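You operate a simulated robot arm through the tools that you are given. There is no shell and no other tool.

You run a simulated robot arm. Do the job below in one go: nothing can be reset, and whatever is moved stays where it is left.

## Task
Swap the orange bezel in the black shell for the grey one.
Fine: clamp the shell first and release it last; the orange bezel goes into the empty pocket of the small parts rack.

The check looks at the end state, three seconds after you hand in, the way a careful person would. Anything else that was tipped, shoved, dropped, spilled or broken makes it a failure.

## Robot
A 7-joint arm with a two-finger parallel gripper, fixed in place. Base frame: the origin is on the floor under the middle of its stand, x ahead of it, y to its left, z up. Readings come in mm, degrees, newtons and seconds.
With the tool pointing down near the work surface it reaches from about 440 to 900 mm from the base axis. Its first joint turns from -17.0 to 126.0 degrees. Payload 1.57 kg.
Tool frame: the origin (TCP) lies between the finger pads and is the grasp point; the fingertips stand 30 mm ahead of it; z points along the fingers, y is the line along which they close. Largest opening 80 mm; finger width 17, thickness 12; the body of the gripper, 40 by 82 mm, starts 80 mm behind the TCP.
Orientation is that of the tool frame in the base frame, as a unit quaternion [w, x, y, z]. With the fingers straight down and closing along the base's y, the tool's x points along the base's -x, its y along +y and its z along -z.

## Interface
- The arm moves only by the tool send_rows. Its argument "commands" is text: rows parted by semicolons, each of 7 numbers parted by spaces: the turn, a rotation vector about the base's x, y, z in units of 60 degrees (1.0 is 60 degrees), then the shift along the base's x, y, z in units of 500 mm (1.0 is 500 mm), then the closure in counts, from 0 (fully open) to 255 (shut). In form: ax ay az x y z fingers; .... A call has 1 to 20 rows; each row is the pose to reach, as a shift and turn from the pose commanded when the call began. A call with a number of a shift or a turn outside -1 to 1 is refused whole. Each row takes 0.2 s and may step no farther than 50 mm and 8.6 degrees from the row before; otherwise, or with a gripper value out of range, the whole call is refused. Where a pose cannot be reached the arm comes as near as it can. A force on the tool above 70 N (or 10 N above the force at the start of the call, whichever is more), or a blocked arm, ends the call early, and 0.2 s more pass. Each finger travels about 45 mm/s and halts on what it meets, pressing with about 40 N; the grip force reading is that of the motor and also rises with nothing between the fingers. The clock runs only during rows and for 0.2 s after the last one: add rows that repeat a pose to give the fingers time. It gives the time, the measured TCP pose, the force on the tool (base axes), the opening and the grip force at its end, in the units of the frame above (readings bear some noise), with the torque about the TCP (base axes, N m) and any sound that the robot's microphone picked up.
- Cameras (640 x 400 px; columns grow to the right, rows downward): "scene" is fixed at [387.6, -651.5, 1553.4]; the picture's right is [0.98, -0.21, 0.00], its down [-0.19, -0.85, -0.50] and it looks along [0.11, 0.49, -0.87] (base axes); focal length 214 px, centre (320, 200). "wrist" rides on the gripper at [72, -7, -122] in the tool frame; the picture's right is [0.09, 1.00, 0.00], its down [-0.84, 0.08, -0.54] and it looks along [-0.54, 0.05, 0.84] (tool axes); focal length 238 px, centre (320, 200). There is no depth. A picture from a camera that has moved, and an enlarged one, comes with that camera's place and axes in the base frame and with its lens. The place of the scene camera against the robot may be out by one fixed shift of up to 25 mm in any direction.
- get_image(camera): a new picture of that camera. No time passes.
- raise_lower(by): slides the trunk up (or, below 0, down) by that many mm; the arm rides with it, the base frame stays. It gives what a move gives, with no picture.
- zoom(camera, box): a new picture of the part [left, top, right, bottom] of that camera's present view, enlarged. No time passes.
- finish_job(): hands the job in; it is judged then, once.

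Places have to be worked out from the pictures, the camera data and where the tool is seen. Open the gripper and draw the arm clear of the work before you hand the job in, unless the task says otherwise.

The tools are called after ">>>" as name(argument=value, ...) on one line, values as JSON. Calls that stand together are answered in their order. send_rows: Moves the arm, as the interface text tells. Its arguments: {"type":"object","properties":{"commands":{"type":"string"}},"required":["commands"]} The other tools are called the same way: raise_lower (by) moves the trunk up or down; get_image (camera) takes a picture; zoom (camera, box) takes an enlarged picture of a part of a camera's view; finish_job () hands the job in.

At the start:

```text
clock: 0.0
ee_pos: [708.7, -35.4, 1141.0]
orientation: [0.0, 0.002, 1.0, -0.001]
force: [-0.4, -0.1, 0.5]
wrist_torque: [0.01, 0.01, 0.0]
opening: 80.2
gripper_force: 0.0
trunk travel left (down, up): [-625.0, 165.0]
```

scene: 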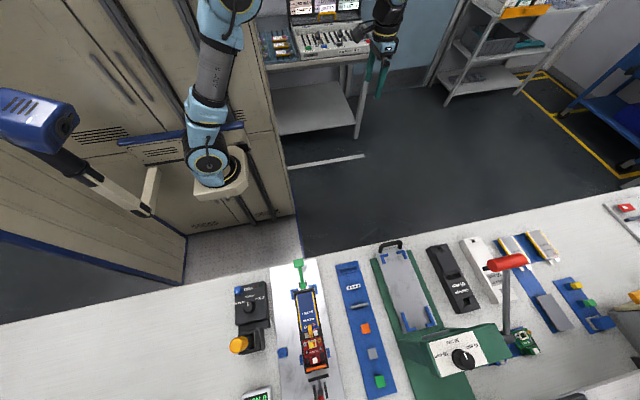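
wrist: 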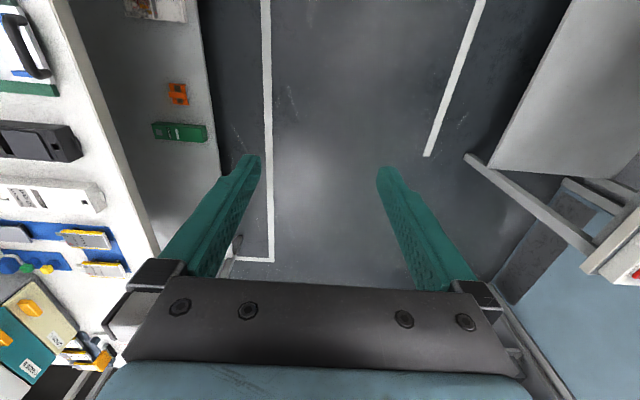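

I'll start by looking closely at the scene before moving anything.

>>> get_image(camera="scene")

>>> zoom(camera="scene", box=[220, 240, 420, 400])

>>> zoom(camera="scene", box=[380, 200, 640, 400])

>>> zoom(camera="scene", box=[260, 250, 360, 400])

```text
taken
```

scene: 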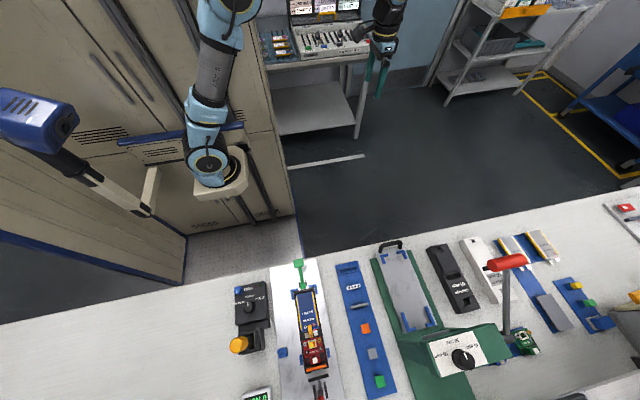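

```text
2.50 times, centred on (320, 320) of scene
camera zoom: at [387.6, -651.5, 1553.4], right [0.98, -0.21, 0.0], down [-0.19, -0.85, -0.5], along [0.11, 0.49, -0.87], focal length 536 px, centre (320, -100)
```

zoom: 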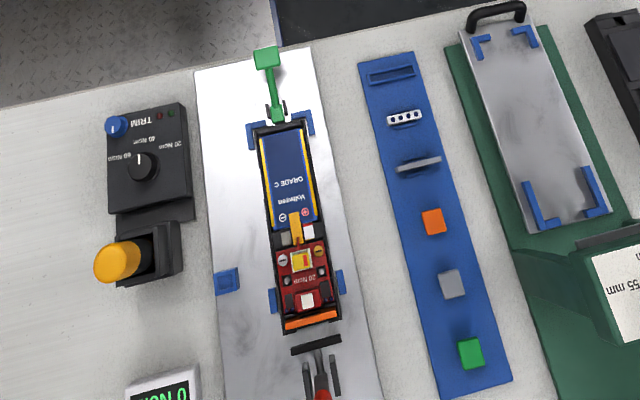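

```text
2.00 times, centred on (510, 300) of scene
camera zoom: at [387.6, -651.5, 1553.4], right [0.98, -0.21, 0.0], down [-0.19, -0.85, -0.5], along [0.11, 0.49, -0.87], focal length 429 px, centre (-60, 0)
```

zoom: 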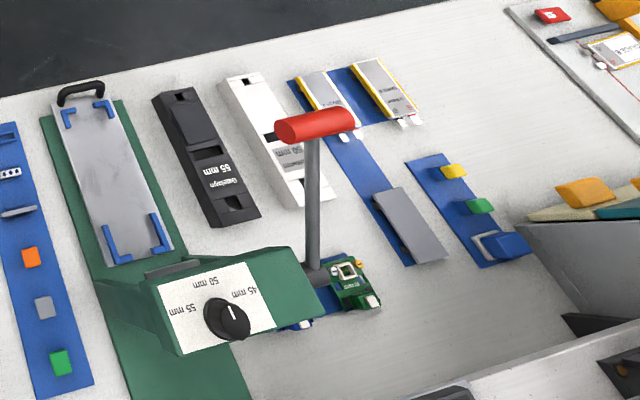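

```text
2.67 times, centred on (310, 325) of scene
camera zoom: at [387.6, -651.5, 1553.4], right [0.98, -0.21, 0.0], down [-0.19, -0.85, -0.5], along [0.11, 0.49, -0.87], focal length 572 px, centre (347, -133)
```

zoom: 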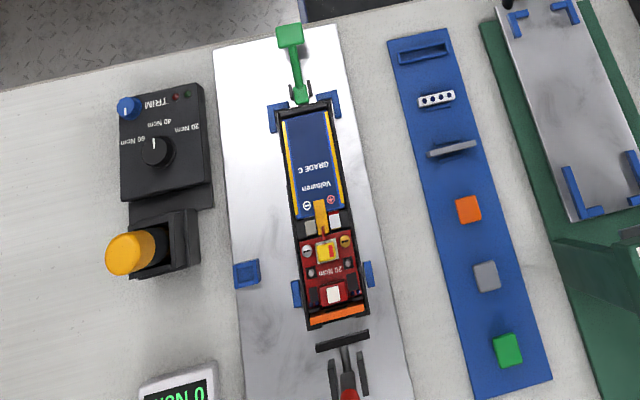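

The bench seems to lie on the -y side at about z = 800, with the shell near (357, -649). I'll zoom in on the surrounding obstacles and the clamp before moving.

>>> zoom(camera="scene", box=[0, 60, 260, 240])

>>> zoom(camera="scene", box=[270, 330, 390, 400])

>>> zoom(camera="scene", box=[270, 250, 350, 330])

>>> zoom(camera="scene", box=[220, 300, 300, 400])

>>> zoom(camera="scene", box=[540, 260, 640, 400])

```text
2.22 times, centred on (130, 150) of scene
camera zoom: at [387.6, -651.5, 1553.4], right [0.98, -0.21, 0.0], down [-0.19, -0.85, -0.5], along [0.11, 0.49, -0.87], focal length 477 px, centre (742, 311)
```

zoom: 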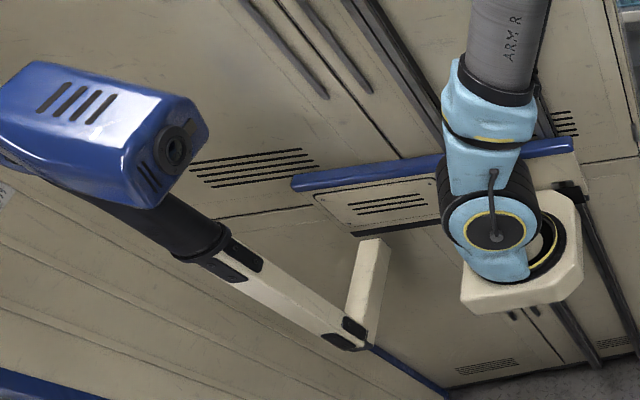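

```text
5.33 times, centred on (330, 365) of scene
camera zoom: at [387.6, -651.5, 1553.4], right [0.98, -0.21, 0.0], down [-0.19, -0.85, -0.5], along [0.11, 0.49, -0.87], focal length 1144 px, centre (267, -680)
```

zoom: 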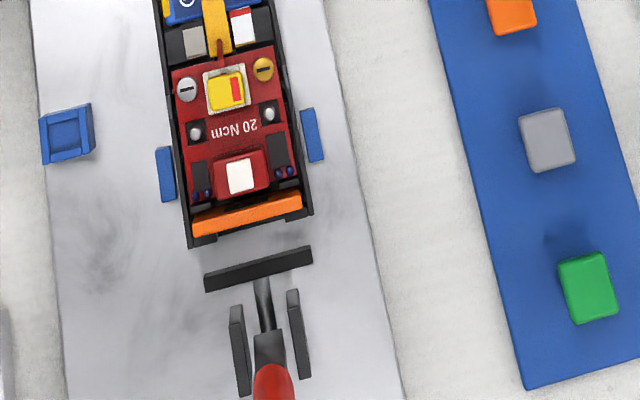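

```text
5.00 times, centred on (310, 290) of scene
camera zoom: at [387.6, -651.5, 1553.4], right [0.98, -0.21, 0.0], down [-0.19, -0.85, -0.5], along [0.11, 0.49, -0.87], focal length 1072 px, centre (370, -250)
```

zoom: 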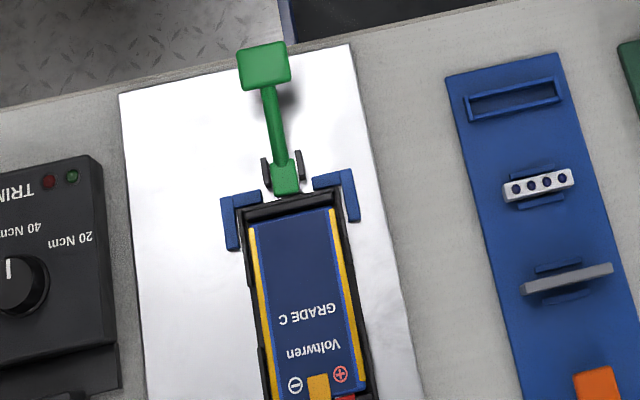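

```text
4.00 times, centred on (260, 350) of scene
camera zoom: at [387.6, -651.5, 1553.4], right [0.98, -0.21, 0.0], down [-0.19, -0.85, -0.5], along [0.11, 0.49, -0.87], focal length 858 px, centre (560, -400)
```

zoom: 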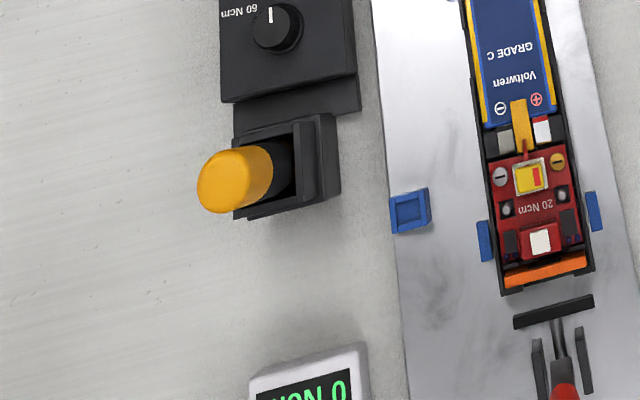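

```text
2.86 times, centred on (590, 330) of scene
camera zoom: at [387.6, -651.5, 1553.4], right [0.98, -0.21, 0.0], down [-0.19, -0.85, -0.5], along [0.11, 0.49, -0.87], focal length 613 px, centre (-451, -171)
```

zoom: 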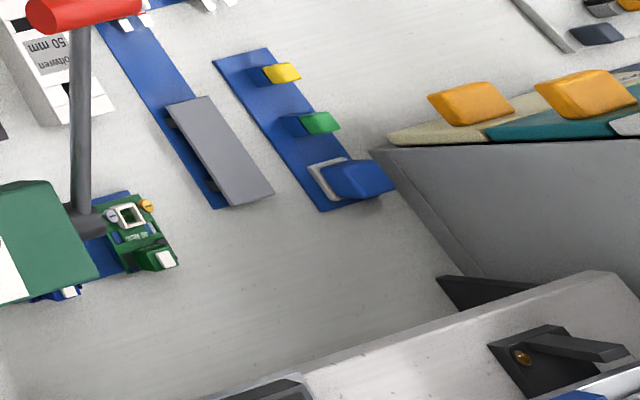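

The fixture has a green lever at its +y end and a red-handled push clamp at its -y end. The rack has an empty slot, the grey bezel standing in another slot, and three caps. I'll swing the arm part way toward the bench at the present height to test the motion and get a wrist view.

>>> send_rows(commands="0 0 -0.056 -0.036 -0.072 0 0; 0 0 -0.112 -0.073 -0.145 0 0; 0 0 -0.169 -0.109 -0.217 0 0; 0 0 -0.225 -0.146 -0.29 0 0; 0 0 -0.281 -0.182 -0.362 0 0; 0 0 -0.337 -0.218 -0.434 0 0; 0 0 -0.394 -0.255 -0.507 0 0; 0 0 -0.45 -0.291 -0.579 0 0")

```text
clock: 1.8
ee_pos: [562.4, -326.5, 1143.1]
orientation: [0.001, 0.235, 0.972, 0.0]
force: [-0.2, 0.1, 0.3]
wrist_torque: [-0.03, 0.01, 0.01]
opening: 80.1
gripper_force: 0.1
trunk travel left (down, up): [-625.0, 165.0]
```

The arm tracks the commands well. I'll carry on swinging to about (252, -455), so the wrist camera looks outward over the fixture.

>>> send_rows(commands="0 0 -0.065 -0.078 -0.032 0 0; 0 0 -0.129 -0.155 -0.065 0 0; 0 0 -0.194 -0.233 -0.097 0 0; 0 0 -0.258 -0.31 -0.13 0 0; 0 0 -0.323 -0.388 -0.162 0 0; 0 0 -0.388 -0.465 -0.194 0 0; 0 0 -0.452 -0.543 -0.227 0 0; 0 0 -0.517 -0.62 -0.258 0 0")

>>> get_image(camera="wrist")

>>> get_image(camera="scene")

```text
clock: 3.6
ee_pos: [252.6, -455.4, 1143.1]
orientation: [0.0, 0.485, 0.874, 0.0]
force: [-0.1, -0.3, -0.1]
wrist_torque: [0.0, 0.04, -0.01]
opening: 80.0
gripper_force: 0.1
trunk travel left (down, up): [-625.0, 165.0]
```

```text
taken
camera wrist: at [208.5, -398.6, 1264.8], right [0.8, 0.6, 0.0], down [0.51, -0.67, 0.54], along [0.33, -0.43, -0.84], focal length 238 px, centre (320, 200)
```

wrist: 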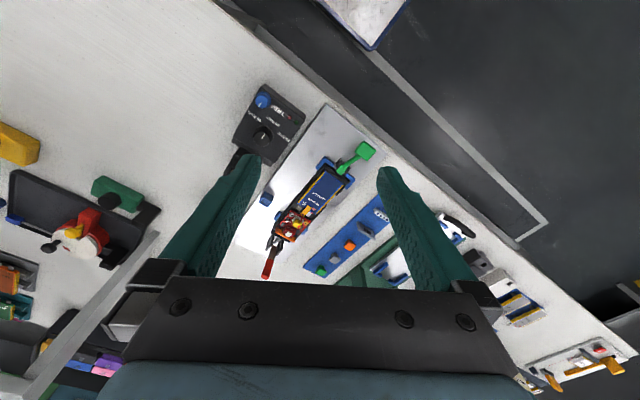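

```text
taken
```

scene: 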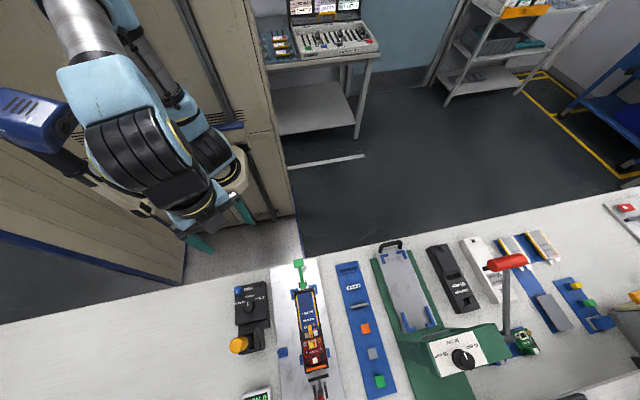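

The reach is good, and this view agrees with the scene view that the shell is near (360, -655). I'll zoom in to see the clamps and the bezel.

>>> zoom(camera="wrist", box=[230, 120, 400, 290])

>>> zoom(camera="wrist", box=[255, 180, 345, 285])

>>> zoom(camera="wrist", box=[300, 130, 400, 200])

```text
2.35 times, centred on (315, 205) of wrist
camera zoom: at [208.5, -398.6, 1264.8], right [0.8, 0.6, 0.0], down [0.51, -0.67, 0.54], along [0.33, -0.43, -0.84], focal length 561 px, centre (332, 188)
```

zoom: 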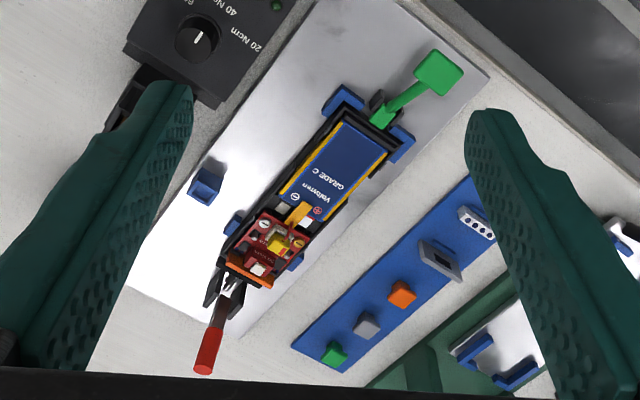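

```text
3.81 times, centred on (300, 232) of wrist
camera zoom: at [208.5, -398.6, 1264.8], right [0.8, 0.6, 0.0], down [0.51, -0.67, 0.54], along [0.33, -0.43, -0.84], focal length 908 px, centre (396, 76)
```

zoom: 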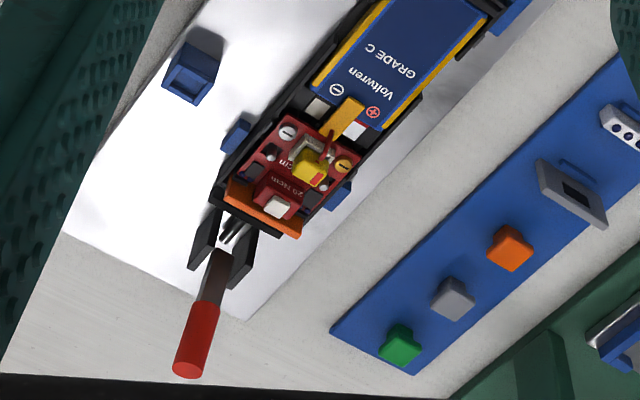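

```text
5.71 times, centred on (350, 165) of wrist
camera zoom: at [208.5, -398.6, 1264.8], right [0.8, 0.6, 0.0], down [0.51, -0.67, 0.54], along [0.33, -0.43, -0.84], focal length 1362 px, centre (149, 400)
```

zoom: 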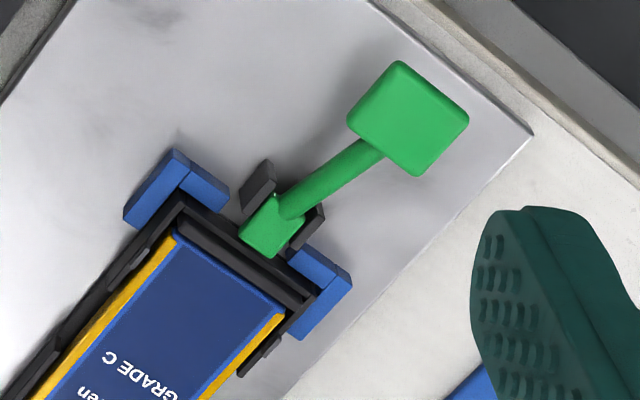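

The bezel is an upright plate across the -y end of the shell, and the grey one is a framed plate standing in the rack. I'll turn the camera to face -y and move closer over the fixture, to triangulate the clamps and the bezel.

>>> send_rows(commands="0 0 -0.107 0.032 -0.042 0 0; 0 0 -0.213 0.064 -0.084 0 0; 0 0 -0.32 0.096 -0.126 0 0; 0 0 -0.427 0.128 -0.168 0 0; 0 0 -0.533 0.16 -0.21 0 0")

>>> get_image(camera="wrist")

>>> zoom(camera="wrist", box=[220, 100, 420, 270])

```text
clock: 4.8
ee_pos: [334.3, -559.8, 1140.5]
orientation: [0.0, 0.708, 0.706, 0.0]
force: [0.2, 0.7, 0.0]
wrist_torque: [0.01, -0.05, 0.01]
opening: 79.9
gripper_force: 0.1
trunk travel left (down, up): [-625.0, 165.0]
```

```text
taken
camera wrist: at [327.0, -488.1, 1263.4], right [1.0, 0.09, 0.0], down [0.07, -0.84, 0.54], along [0.05, -0.54, -0.84], focal length 238 px, centre (320, 200)
```

wrist: 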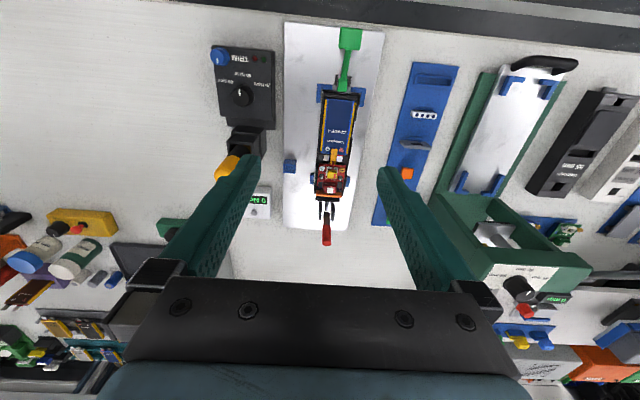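

```text
2.35 times, centred on (320, 185) of wrist
camera zoom: at [327.0, -488.1, 1263.4], right [1.0, 0.09, 0.0], down [0.07, -0.84, 0.54], along [0.05, -0.54, -0.84], focal length 561 px, centre (320, 235)
```

zoom: 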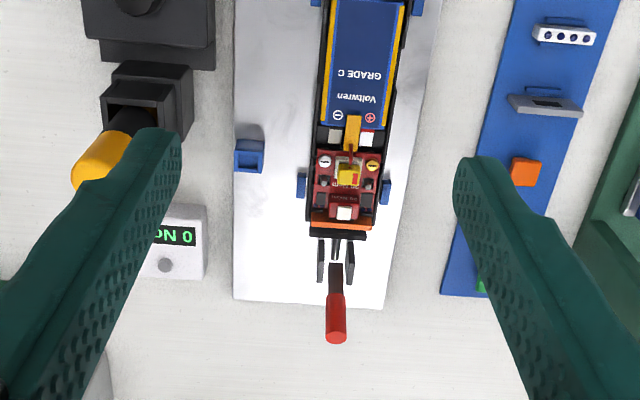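

Triangulating between views puts the red handle tip near (370, -817, 910), so it's standing up. The green pad is near (371, -474, 855) and its nose near (371, -542, 815). I'll go lower for a closer look.

>>> send_rows(commands="0 0 0 0.016 -0.02 -0.07 0; 0 0 0 0.032 -0.04 -0.14 0; 0 0 0 0.048 -0.06 -0.21 0; 0 0 0 0.062 -0.08 -0.28 0")

>>> get_image(camera="wrist")

>>> zoom(camera="wrist", box=[250, 100, 390, 200])

>>> zoom(camera="wrist", box=[250, 180, 390, 280])

>>> zoom(camera="wrist", box=[260, 0, 420, 110])

```text
clock: 5.8
ee_pos: [363.5, -597.6, 999.4]
orientation: [-0.001, 0.707, 0.707, 0.0]
force: [1.0, -0.2, -0.6]
wrist_torque: [-0.01, -0.03, -0.01]
opening: 79.8
gripper_force: 0.1
trunk travel left (down, up): [-625.0, 165.0]
```

```text
taken
camera wrist: at [356.6, -525.7, 1121.5], right [1.0, 0.09, 0.0], down [0.08, -0.84, 0.54], along [0.05, -0.54, -0.84], focal length 238 px, centre (320, 200)
```

wrist: 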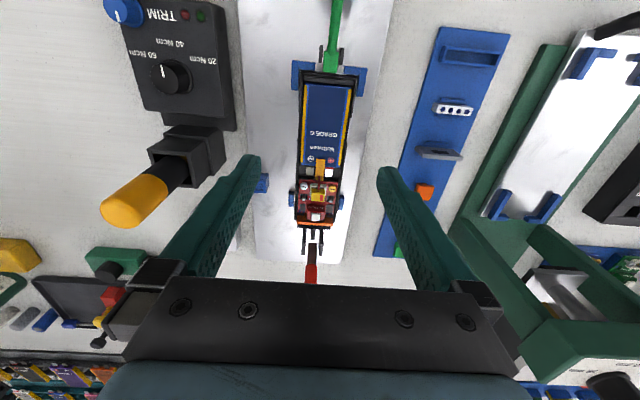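

```text
4.00 times, centred on (320, 150) of wrist
camera zoom: at [356.6, -525.7, 1121.5], right [1.0, 0.09, 0.0], down [0.08, -0.84, 0.54], along [0.05, -0.54, -0.84], focal length 953 px, centre (320, 400)
```

zoom: 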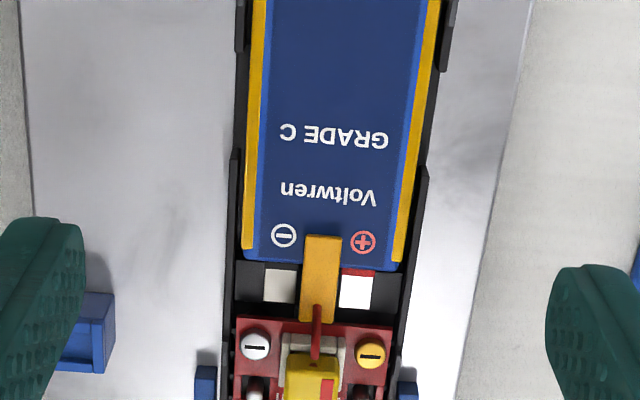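

```text
4.00 times, centred on (320, 230) of wrist
camera zoom: at [356.6, -525.7, 1121.5], right [1.0, 0.09, 0.0], down [0.08, -0.84, 0.54], along [0.05, -0.54, -0.84], focal length 953 px, centre (320, 80)
```

zoom: 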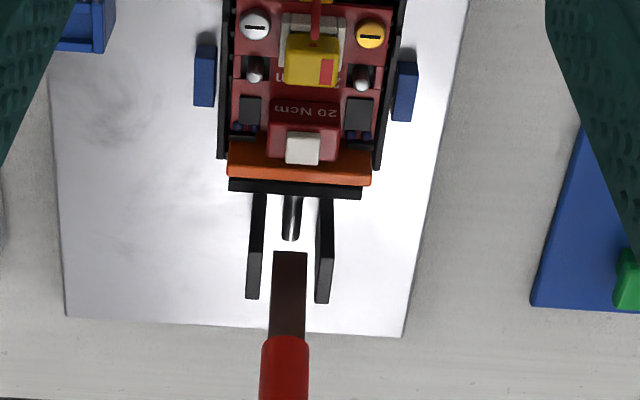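

```text
3.64 times, centred on (340, 55) of wrist
camera zoom: at [356.6, -525.7, 1121.5], right [1.0, 0.09, 0.0], down [0.08, -0.84, 0.54], along [0.05, -0.54, -0.84], focal length 867 px, centre (247, 727)
```

zoom: 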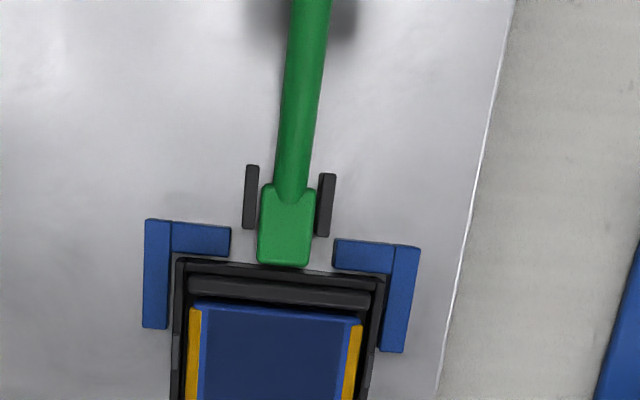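

The red handle stands on a push-rod clamp whose black pad faces the shell's end, and the green lever has its nose at the opposite wall. I need a side view of the linkage, so I'll rise clear of the tall yellow driver and yaw back to 0, so the camera looks along +x.

>>> send_rows(commands="0 0 0 0 0 0.08 0; 0 0 0.14 0 -0.02 0.16 0; 0 0 0.28 -0.02 -0.06 0.2 0; 0 0 0.42 -0.06 -0.11 0.2 0; 0 0 0.56 -0.11 -0.16 0.2 0; 0 0 0.7 -0.16 -0.2 0.2 0; 0 0 0.84 -0.2 -0.24 0.2 0; 0 0 0.98 -0.24 -0.27 0.2 0")

>>> send_rows(commands="0 0 0.13 -0.03 0 0 0; 0 0 0.26 -0.06 0 0 0; 0 0 0.39 -0.08 0 0 0; 0 0 0.52 -0.08 0 0 0")

>>> get_image(camera="wrist")

>>> get_image(camera="scene")

```text
clock: 7.6
ee_pos: [242.5, -732.1, 1099.7]
orientation: [0.0, 0.269, 0.963, -0.001]
force: [-0.3, 0.1, -0.9]
wrist_torque: [-0.03, 0.03, 0.01]
opening: 79.8
gripper_force: 0.1
trunk travel left (down, up): [-625.0, 165.0]
```

```text
clock: 8.6
ee_pos: [204.1, -736.4, 1099.5]
orientation: [0.001, -0.001, 1.0, 0.001]
force: [0.5, 0.2, -1.1]
wrist_torque: [-0.01, 0.01, 0.0]
opening: 79.8
gripper_force: 0.1
trunk travel left (down, up): [-625.0, 165.0]
```

```text
taken
camera wrist: at [132.1, -742.3, 1222.2], right [-0.09, 1.0, 0.0], down [0.84, 0.08, 0.54], along [0.54, 0.05, -0.84], focal length 238 px, centre (320, 200)
```

wrist: 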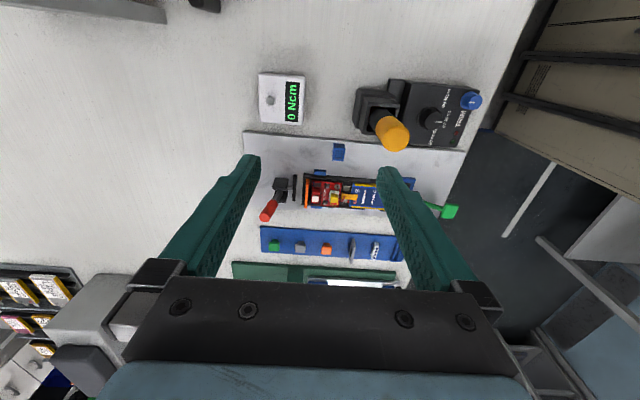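

```text
taken
```

scene: 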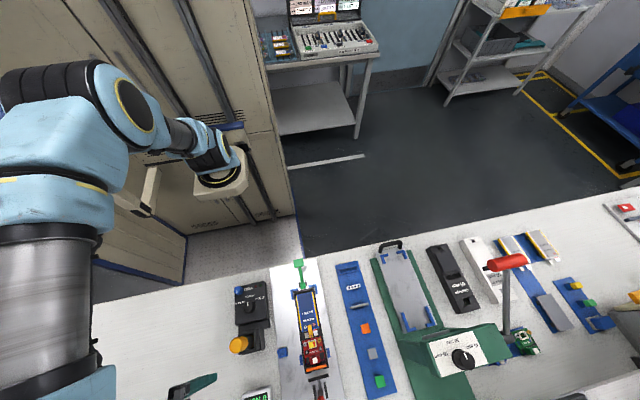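

The yellow driver is at roughly (212, -648), about z = 960, and the TCP is well clear of it. I'll tilt the tool so the camera looks more horizontally at the clamp from the -x side.

>>> send_rows(commands="0 -0.12 0 0 -0.02 -0.05 0; 0 -0.24 0 0 -0.04 -0.1 0; 0 -0.36 0 0 -0.06 -0.15 0; 0 -0.48 0 0 -0.07 -0.18 0")

>>> get_image(camera="wrist")

>>> zoom(camera="wrist", box=[240, 150, 400, 250])

>>> zoom(camera="wrist", box=[360, 120, 500, 240])

```text
clock: 9.6
ee_pos: [204.3, -771.9, 1009.5]
orientation: [0.25, -0.001, 0.968, 0.0]
force: [0.7, 0.2, 0.1]
wrist_torque: [-0.04, 0.07, 0.02]
opening: 80.1
gripper_force: 0.2
trunk travel left (down, up): [-625.0, 165.0]
```

```text
taken
camera wrist: at [82.4, -777.9, 1081.4], right [-0.08, 1.0, -0.04], down [0.47, 0.08, 0.88], along [0.88, 0.05, -0.47], focal length 238 px, centre (320, 200)
```

wrist: 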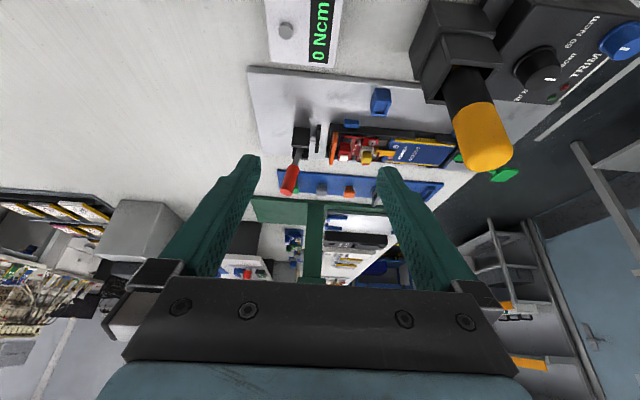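

```text
4.00 times, centred on (320, 200) of wrist
camera zoom: at [82.4, -777.9, 1081.4], right [-0.08, 1.0, -0.04], down [0.47, 0.08, 0.88], along [0.88, 0.05, -0.47], focal length 953 px, centre (320, 200)
```

zoom: 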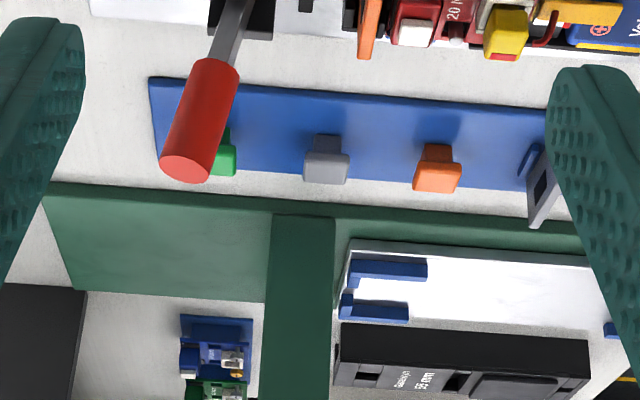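

```text
3.33 times, centred on (430, 180) of wrist
camera zoom: at [82.4, -777.9, 1081.4], right [-0.08, 1.0, -0.04], down [0.47, 0.08, 0.88], along [0.88, 0.05, -0.47], focal length 794 px, centre (-47, 267)
```

zoom: 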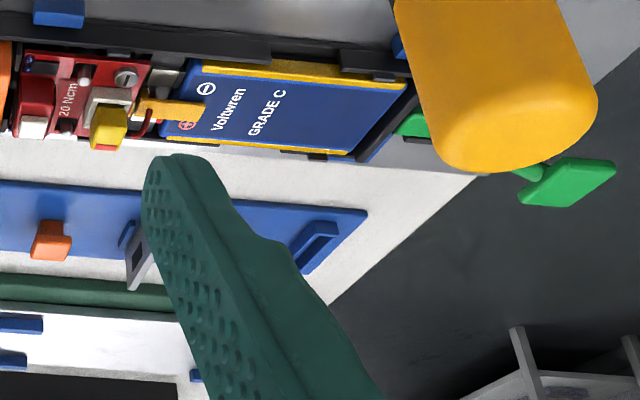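

The view is upside down, since image-down is roughly +z here. I'll zoom in on the red clamp and the bezel from this side.

>>> zoom(camera="wrist", box=[260, 100, 380, 210])

>>> zoom(camera="wrist", box=[280, 110, 350, 165])

>>> zoom(camera="wrist", box=[440, 120, 540, 200])

```text
3.64 times, centred on (320, 155) of wrist
camera zoom: at [82.4, -777.9, 1081.4], right [-0.08, 1.0, -0.04], down [0.47, 0.08, 0.88], along [0.88, 0.05, -0.47], focal length 867 px, centre (320, 364)
```

zoom: 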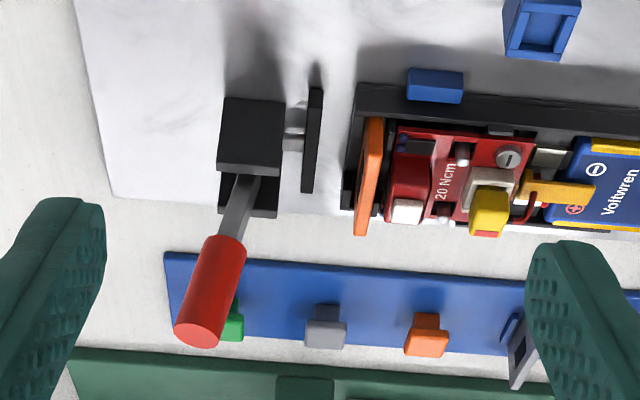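

```text
7.27 times, centred on (315, 138) of wrist
camera zoom: at [82.4, -777.9, 1081.4], right [-0.08, 1.0, -0.04], down [0.47, 0.08, 0.88], along [0.88, 0.05, -0.47], focal length 1734 px, centre (356, 654)
```

zoom: 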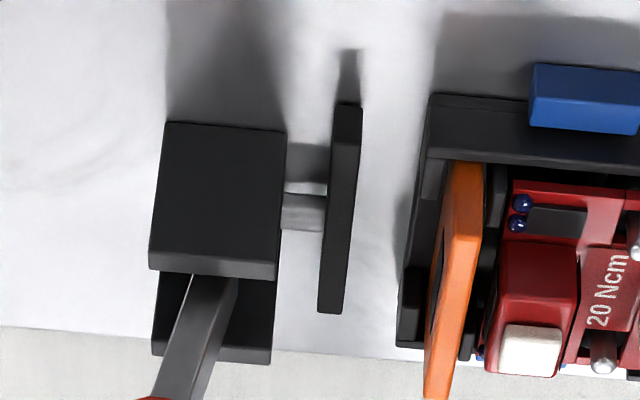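

```text
5.00 times, centred on (490, 160) of wrist
camera zoom: at [82.4, -777.9, 1081.4], right [-0.08, 1.0, -0.04], down [0.47, 0.08, 0.88], along [0.88, 0.05, -0.47], focal length 1192 px, centre (-530, 400)
```

zoom: 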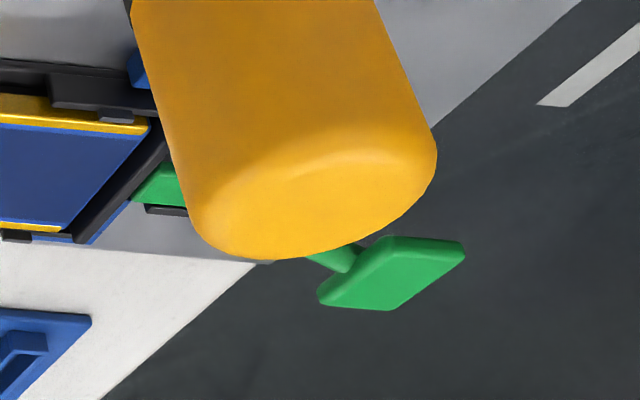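

From the side, the handle leans slightly toward -y, with its tip near (370, -813, 914) and the cheeks' top near z = 850. The pad is about 20 mm short of the shell. I'll untilt and bring the camera close to the bezel end for accurate measurements.

>>> send_rows(commands="0 0.12 0 0.048 0.008 0 0; 0 0.24 0 0.096 0.016 -0.02 0; 0 0.36 0 0.144 0.024 -0.05 0; 0 0.48 0 0.192 0.03 -0.1 0")

>>> get_image(camera="wrist")

>>> zoom(camera="wrist", box=[220, 120, 420, 280])

>>> zoom(camera="wrist", box=[260, 130, 360, 210])

```text
clock: 10.6
ee_pos: [299.1, -755.3, 962.2]
orientation: [-0.001, 0.002, 1.0, -0.001]
force: [-1.2, -0.1, 0.4]
wrist_torque: [-0.01, -0.08, 0.0]
opening: 79.9
gripper_force: 0.1
trunk travel left (down, up): [-625.0, 165.0]
```

```text
taken
camera wrist: at [226.3, -762.0, 1083.9], right [-0.09, 1.0, 0.0], down [0.84, 0.08, 0.54], along [0.54, 0.05, -0.84], focal length 238 px, centre (320, 200)
```

wrist: 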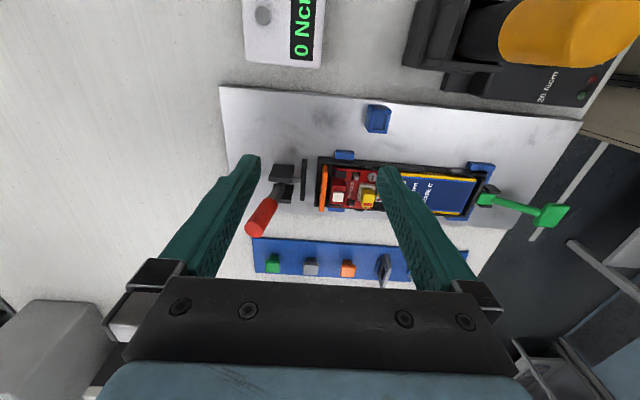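

```text
2.50 times, centred on (320, 200) of wrist
camera zoom: at [226.3, -762.0, 1083.9], right [-0.09, 1.0, 0.0], down [0.84, 0.08, 0.54], along [0.54, 0.05, -0.84], focal length 596 px, centre (320, 200)
```

zoom: 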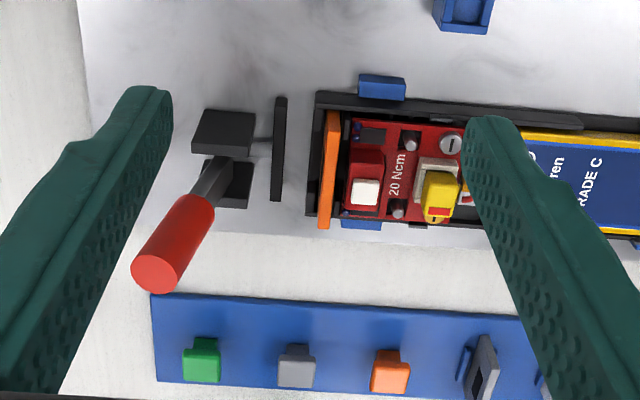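

```text
5.00 times, centred on (310, 170) of wrist
camera zoom: at [226.3, -762.0, 1083.9], right [-0.09, 1.0, 0.0], down [0.84, 0.08, 0.54], along [0.54, 0.05, -0.84], focal length 1192 px, centre (370, 350)
```

zoom: 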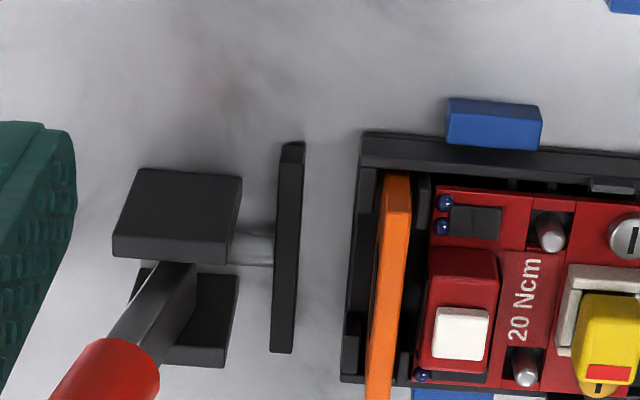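

The bezel top comes out near (366, -745.5, 851), about 53 mm wide and 5 mm thick, standing 15–20 mm above the shell rim. Before touching the clamp I want a close side look at the green lever, so I'll rise and go to the +y end.

>>> send_rows(commands="0 0 0 0 0.02 0.08 0; 0 0 0 0.01 0.11 0.12 0; 0 0 0 0.02 0.2 0.12 0; 0 0 0 0.03 0.29 0.12 0; 0 0 0 0.03 0.38 0.1 0; 0 0 0 0.03 0.46 0.05 0; 0 0 0 0.03 0.46 0 0")

>>> get_image(camera="wrist")

>>> zoom(camera="wrist", box=[260, 110, 400, 240])

>>> zoom(camera="wrist", box=[270, 140, 350, 200])

```text
clock: 12.2
ee_pos: [314.6, -522.5, 961.1]
orientation: [0.0, 0.001, 1.0, 0.0]
force: [0.1, 0.3, -0.2]
wrist_torque: [-0.04, -0.02, 0.0]
opening: 80.1
gripper_force: 0.0
trunk travel left (down, up): [-625.0, 165.0]
```

```text
taken
camera wrist: at [243.8, -529.6, 1082.7], right [-0.09, 1.0, 0.0], down [0.84, 0.08, 0.54], along [0.54, 0.05, -0.84], focal length 238 px, centre (320, 200)
```

wrist: 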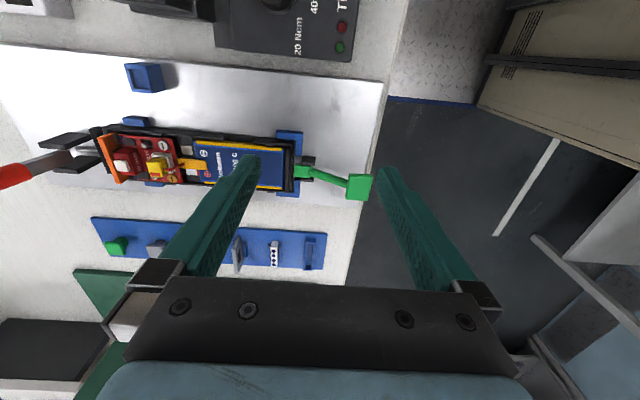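

```text
3.08 times, centred on (330, 175) of wrist
camera zoom: at [243.8, -529.6, 1082.7], right [-0.09, 1.0, 0.0], down [0.84, 0.08, 0.54], along [0.54, 0.05, -0.84], focal length 733 px, centre (289, 277)
```

zoom: 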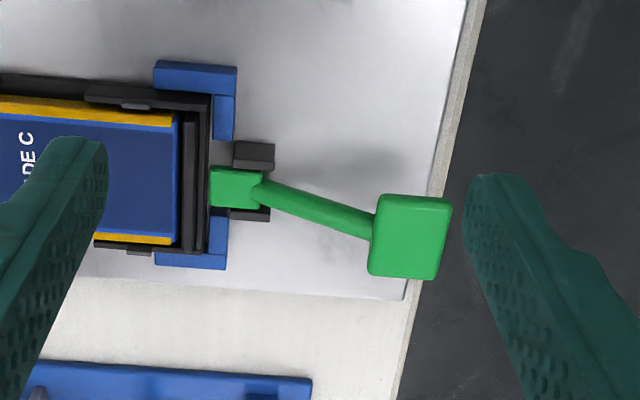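

```text
6.67 times, centred on (310, 170) of wrist
camera zoom: at [243.8, -529.6, 1082.7], right [-0.09, 1.0, 0.0], down [0.84, 0.08, 0.54], along [0.54, 0.05, -0.84], focal length 1589 px, centre (387, 400)
```

zoom: 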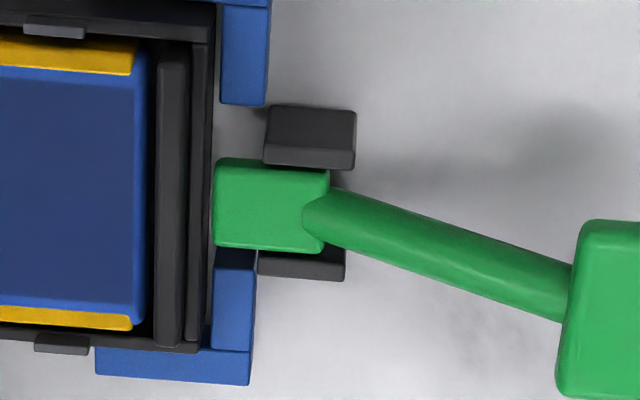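

The green lever is a rocker whose nose already touches the shell's rear wall, so I take it for an ejector and won't touch it. The red push clamp, with its pad retracted, is the clamp. I'll yaw to -90° so the fingers close along x, and go above the red handle.

>>> send_rows(commands="0 0 -0.125 0.01 -0.02 0.06 0; 0 0 -0.25 0.02 -0.05 0.12 0; 0 0 -0.375 0.03 -0.09 0.16 0; 0 0 -0.5 0.04 -0.13 0.16 0; 0 0 -0.625 0.05 -0.17 0.16 0; 0 0 -0.75 0.06 -0.21 0.16 0; 0 0 -0.875 0.07 -0.24 0.16 0; 0 0 -1 0.08 -0.272 0.16 0")

>>> send_rows(commands="0 0 -0.125 0.01 -0.073 -0.02 0; 0 0 -0.25 0.02 -0.146 -0.04 0; 0 0 -0.375 0.03 -0.219 -0.06 0; 0 0 -0.5 0.03 -0.292 -0.08 0")

>>> get_image(camera="wrist")

>>> get_image(camera="scene")

```text
clock: 14.0
ee_pos: [355.0, -660.2, 1039.8]
orientation: [0.0, 0.501, 0.865, 0.0]
force: [-0.5, 0.9, 0.1]
wrist_torque: [0.04, 0.0, -0.02]
opening: 80.0
gripper_force: 0.1
trunk travel left (down, up): [-625.0, 165.0]
```

```text
clock: 15.0
ee_pos: [370.6, -805.6, 999.8]
orientation: [-0.001, 0.708, 0.707, 0.0]
force: [-0.1, 1.0, 0.3]
wrist_torque: [-0.06, 0.02, 0.0]
opening: 80.0
gripper_force: 0.2
trunk travel left (down, up): [-625.0, 165.0]
```

```text
taken
camera wrist: at [362.8, -734.6, 1121.7], right [1.0, 0.09, 0.0], down [0.08, -0.84, 0.54], along [0.05, -0.54, -0.84], focal length 238 px, centre (320, 200)
```

wrist: 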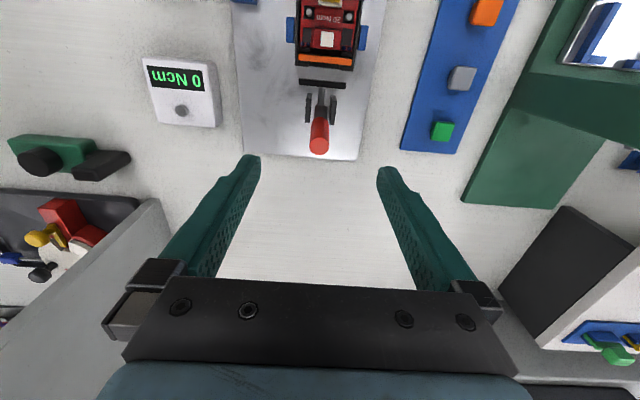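

```text
taken
```

scene: 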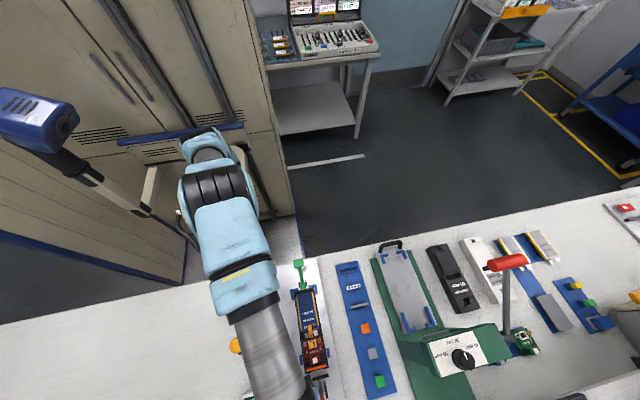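

The view confirms the handle tip at about (369, -810, 912), just below the TCP. One zoom to check the clearance of both fingers, then I'll descend.

>>> zoom(camera="wrist", box=[260, 0, 400, 180])

>>> zoom(camera="wrist", box=[280, 50, 370, 170])

```text
2.22 times, centred on (330, 90) of wrist
camera zoom: at [362.8, -734.6, 1121.7], right [1.0, 0.09, 0.0], down [0.08, -0.84, 0.54], along [0.05, -0.54, -0.84], focal length 530 px, centre (298, 444)
```

zoom: 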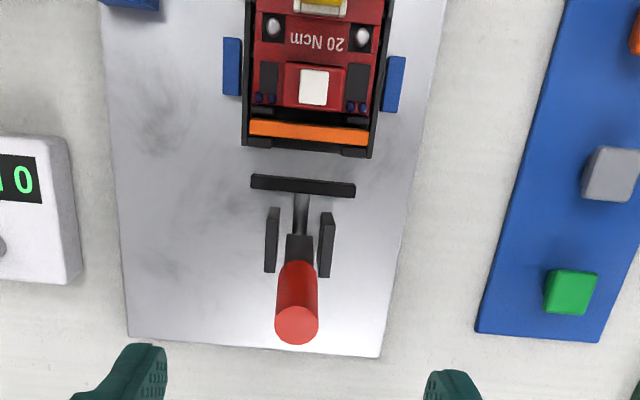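

```text
3.33 times, centred on (325, 110) of wrist
camera zoom: at [362.8, -734.6, 1121.7], right [1.0, 0.09, 0.0], down [0.08, -0.84, 0.54], along [0.05, -0.54, -0.84], focal length 794 px, centre (303, 500)
```

zoom: 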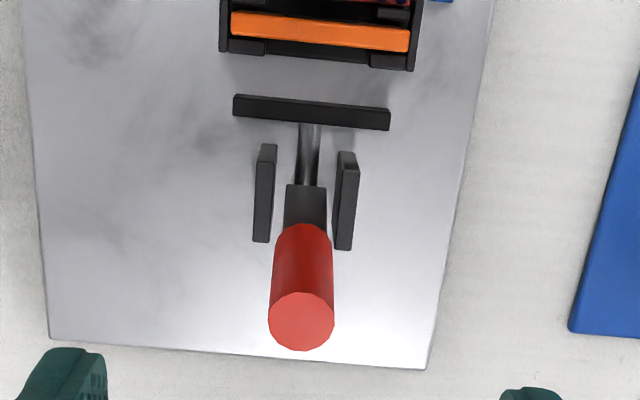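

Both fingers clear the cheeks, and the handle is about 18 mm across. I'll descend around the handle to about z = 893 with the fingers open.

>>> send_rows(commands="0 0 0 0 0 -0.06 0; 0 0 0 0 0 -0.12 0; 0 0 0 0 0 -0.17 0; 0 0 0 -0.001 0.001 -0.216 0")

>>> zoom(camera="wrist", box=[240, 80, 400, 260])

```text
clock: 16.0
ee_pos: [369.9, -805.6, 892.3]
orientation: [0.001, 0.707, 0.707, -0.001]
force: [-1.1, 0.0, 0.1]
wrist_torque: [0.03, -0.01, -0.03]
opening: 79.9
gripper_force: 0.1
trunk travel left (down, up): [-625.0, 165.0]
```

```text
2.22 times, centred on (320, 170) of wrist
camera zoom: at [362.8, -734.3, 1014.8], right [1.0, 0.09, 0.0], down [0.08, -0.84, 0.54], along [0.05, -0.54, -0.84], focal length 530 px, centre (320, 267)
```

zoom: 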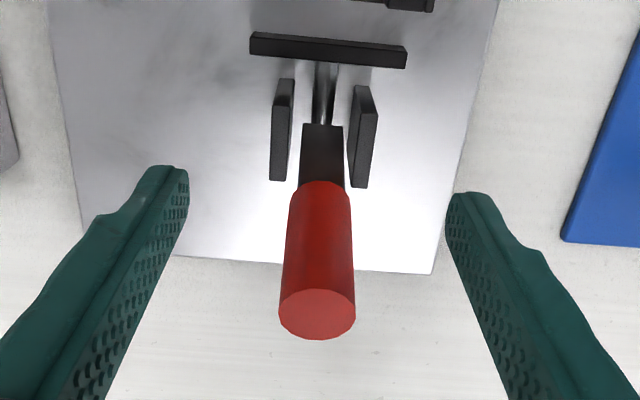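

The handle sits centrally between the fingers, so I'll close on it.

>>> send_rows(commands="0 0 0 0 0 0 120; 0 0 0 0 0 0 255; 0 0 0 0 0 0 255; 0 0 0 0 0 0 255; 0 0 0 0 0 0 255; 0 0 0 0 0 0 255")

>>> zoom(camera="wrist", box=[240, 80, 400, 260])

```text
clock: 17.4
ee_pos: [369.2, -806.2, 892.9]
orientation: [0.0, 0.708, 0.706, 0.0]
force: [-2.0, 0.9, 0.1]
wrist_torque: [0.04, -0.12, -0.01]
opening: 17.9
gripper_force: 32.5
trunk travel left (down, up): [-625.0, 165.0]
```

```text
2.22 times, centred on (320, 170) of wrist
camera zoom: at [362.5, -734.5, 1015.2], right [1.0, 0.09, 0.0], down [0.08, -0.84, 0.54], along [0.05, -0.54, -0.84], focal length 530 px, centre (320, 267)
```

zoom: 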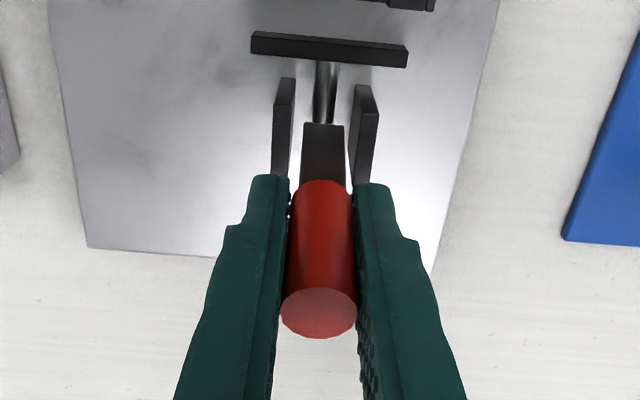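

I have a firm grip at 17.9 mm. I'll nudge the handle toward +y (toward the shell) by 6 mm and check the force.

>>> send_rows(commands="0 0 0 0 0.006 0.001 255; 0 0 0 0 0.012 0.002 255; 0 0 0 0 0.012 0.002 255")

>>> zoom(camera="wrist", box=[240, 80, 400, 260])

```text
clock: 18.2
ee_pos: [369.0, -802.2, 893.6]
orientation: [0.001, 0.708, 0.706, 0.0]
force: [-5.1, -29.8, -3.6]
wrist_torque: [0.16, -0.25, -0.02]
opening: 17.7
gripper_force: 32.6
trunk travel left (down, up): [-625.0, 165.0]
```

```text
2.22 times, centred on (320, 170) of wrist
camera zoom: at [362.6, -730.7, 1015.7], right [1.0, 0.09, 0.0], down [0.08, -0.84, 0.54], along [0.05, -0.54, -0.84], focal length 530 px, centre (320, 267)
```

zoom: 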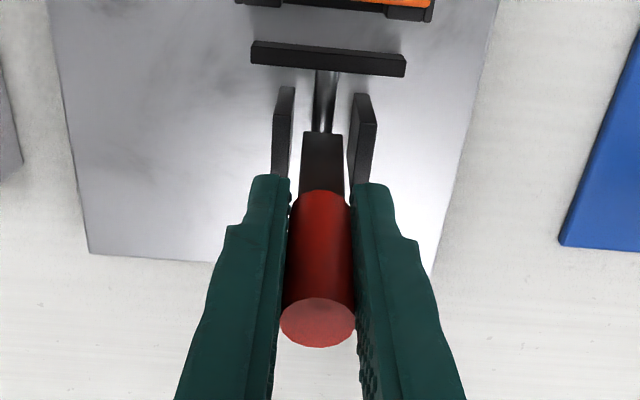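

The force is -30 N in y, and the image shows the fingers slid while the handle stayed put. So it resists +y and is likely at its stop. I'll return and try the -y direction by a small amount.

>>> send_rows(commands="0 0 0 0 -0.006 -0.001 255; 0 0 0 0 -0.012 -0.002 255; 0 0 0 0 -0.012 -0.002 255")

>>> send_rows(commands="0 0 0 0 -0.006 -0.001 255; 0 0 0 0 -0.012 -0.002 255; 0 0 0 0 -0.012 -0.002 255")

>>> zoom(camera="wrist", box=[240, 80, 400, 260])

```text
clock: 19.0
ee_pos: [368.9, -803.4, 892.4]
orientation: [-0.002, 0.708, 0.706, 0.001]
force: [-14.9, 15.7, 15.2]
wrist_torque: [0.83, -0.38, -0.1]
opening: 18.0
gripper_force: 32.5
trunk travel left (down, up): [-625.0, 165.0]
```

```text
clock: 19.8
ee_pos: [369.2, -810.9, 890.0]
orientation: [0.0, 0.707, 0.707, 0.001]
force: [-8.0, 17.8, 0.0]
wrist_torque: [0.76, -0.01, 0.01]
opening: 17.7
gripper_force: 32.7
trunk travel left (down, up): [-625.0, 165.0]
```

```text
2.22 times, centred on (320, 170) of wrist
camera zoom: at [362.4, -740.2, 1012.9], right [1.0, 0.09, 0.0], down [0.08, -0.84, 0.54], along [0.05, -0.54, -0.84], focal length 530 px, centre (320, 267)
```

zoom: 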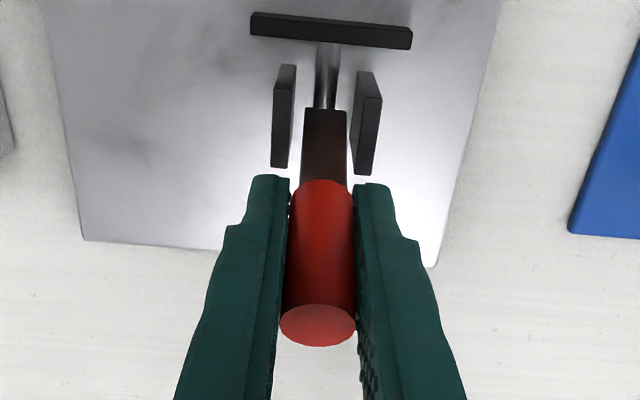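

Moving toward -y, the handle goes with the fingers and the pad creeps toward the shell, so pulling the handle outward and down closes the clamp. I'll follow the arc about a pivot near (370, -793, 828), tilting the tool outward to keep within reach.

>>> send_rows(commands="-0.05 0 0 0 -0.009 -0.005 255; -0.1 0 0 0 -0.018 -0.011 255; -0.15 0 0 0 -0.028 -0.017 255; -0.2 0 0 0 -0.037 -0.022 255; -0.2 0 0 0 -0.037 -0.022 255")

>>> zoom(camera="wrist", box=[240, 60, 400, 260])

```text
clock: 21.0
ee_pos: [370.2, -831.5, 881.3]
orientation: [0.076, 0.703, 0.703, -0.074]
force: [5.2, 6.9, 15.1]
wrist_torque: [0.83, 0.18, 0.04]
opening: 18.0
gripper_force: 32.5
trunk travel left (down, up): [-625.0, 165.0]
```

```text
2.00 times, centred on (320, 160) of wrist
camera zoom: at [362.2, -735.5, 986.5], right [1.0, 0.09, -0.02], down [0.08, -0.7, 0.71], along [0.05, -0.71, -0.71], focal length 477 px, centre (320, 280)
```

zoom: 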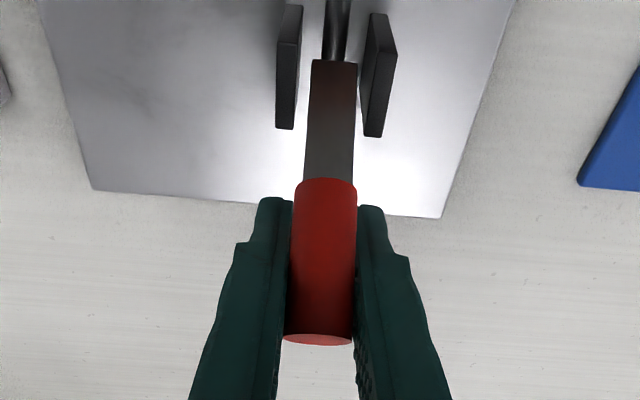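

The handle is swinging freely at about 35° of lean with small forces. I'll carry on along the arc to about 55°.

>>> send_rows(commands="-0.05 0 0 0 -0.009 -0.007 255; -0.1 0 0 0 -0.017 -0.014 255; -0.15 0 0 0 -0.025 -0.023 255; -0.2 0 0 0 -0.032 -0.032 255; -0.2 0 0 0 -0.032 -0.032 255")

>>> get_image(camera="wrist")

>>> zoom(camera="wrist", box=[240, 0, 400, 160])

```text
clock: 22.2
ee_pos: [370.2, -847.5, 866.1]
orientation: [0.15, 0.692, 0.691, -0.149]
force: [10.8, -5.4, 22.3]
wrist_torque: [0.96, 0.3, -0.05]
opening: 17.9
gripper_force: 32.1
trunk travel left (down, up): [-625.0, 165.0]
```

```text
taken
camera wrist: at [362.3, -731.8, 948.1], right [1.0, 0.08, -0.04], down [0.08, -0.54, 0.84], along [0.05, -0.84, -0.54], focal length 238 px, centre (320, 200)
```

wrist: 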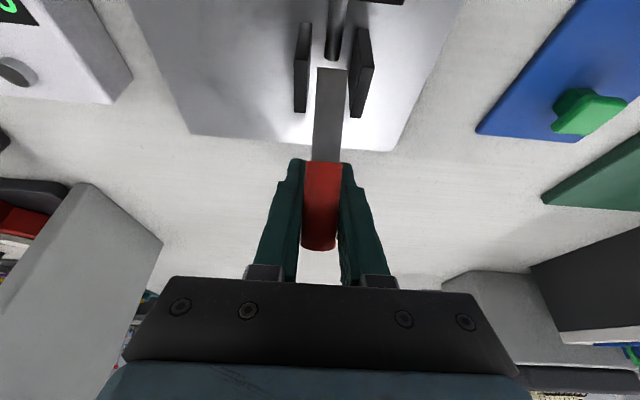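

```text
2.50 times, centred on (320, 80) of wrist
camera zoom: at [362.3, -731.8, 948.1], right [1.0, 0.08, -0.04], down [0.08, -0.54, 0.84], along [0.05, -0.84, -0.54], focal length 596 px, centre (320, 500)
```

zoom: 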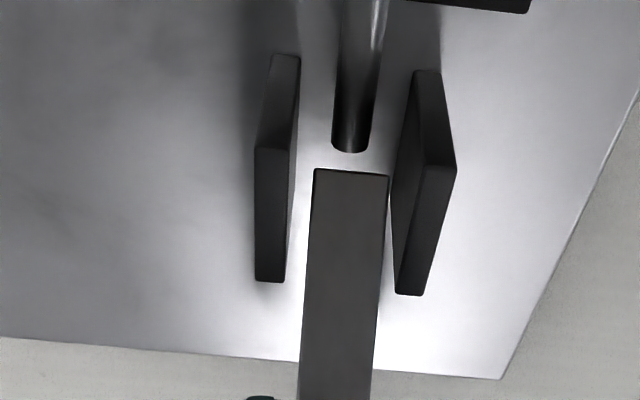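

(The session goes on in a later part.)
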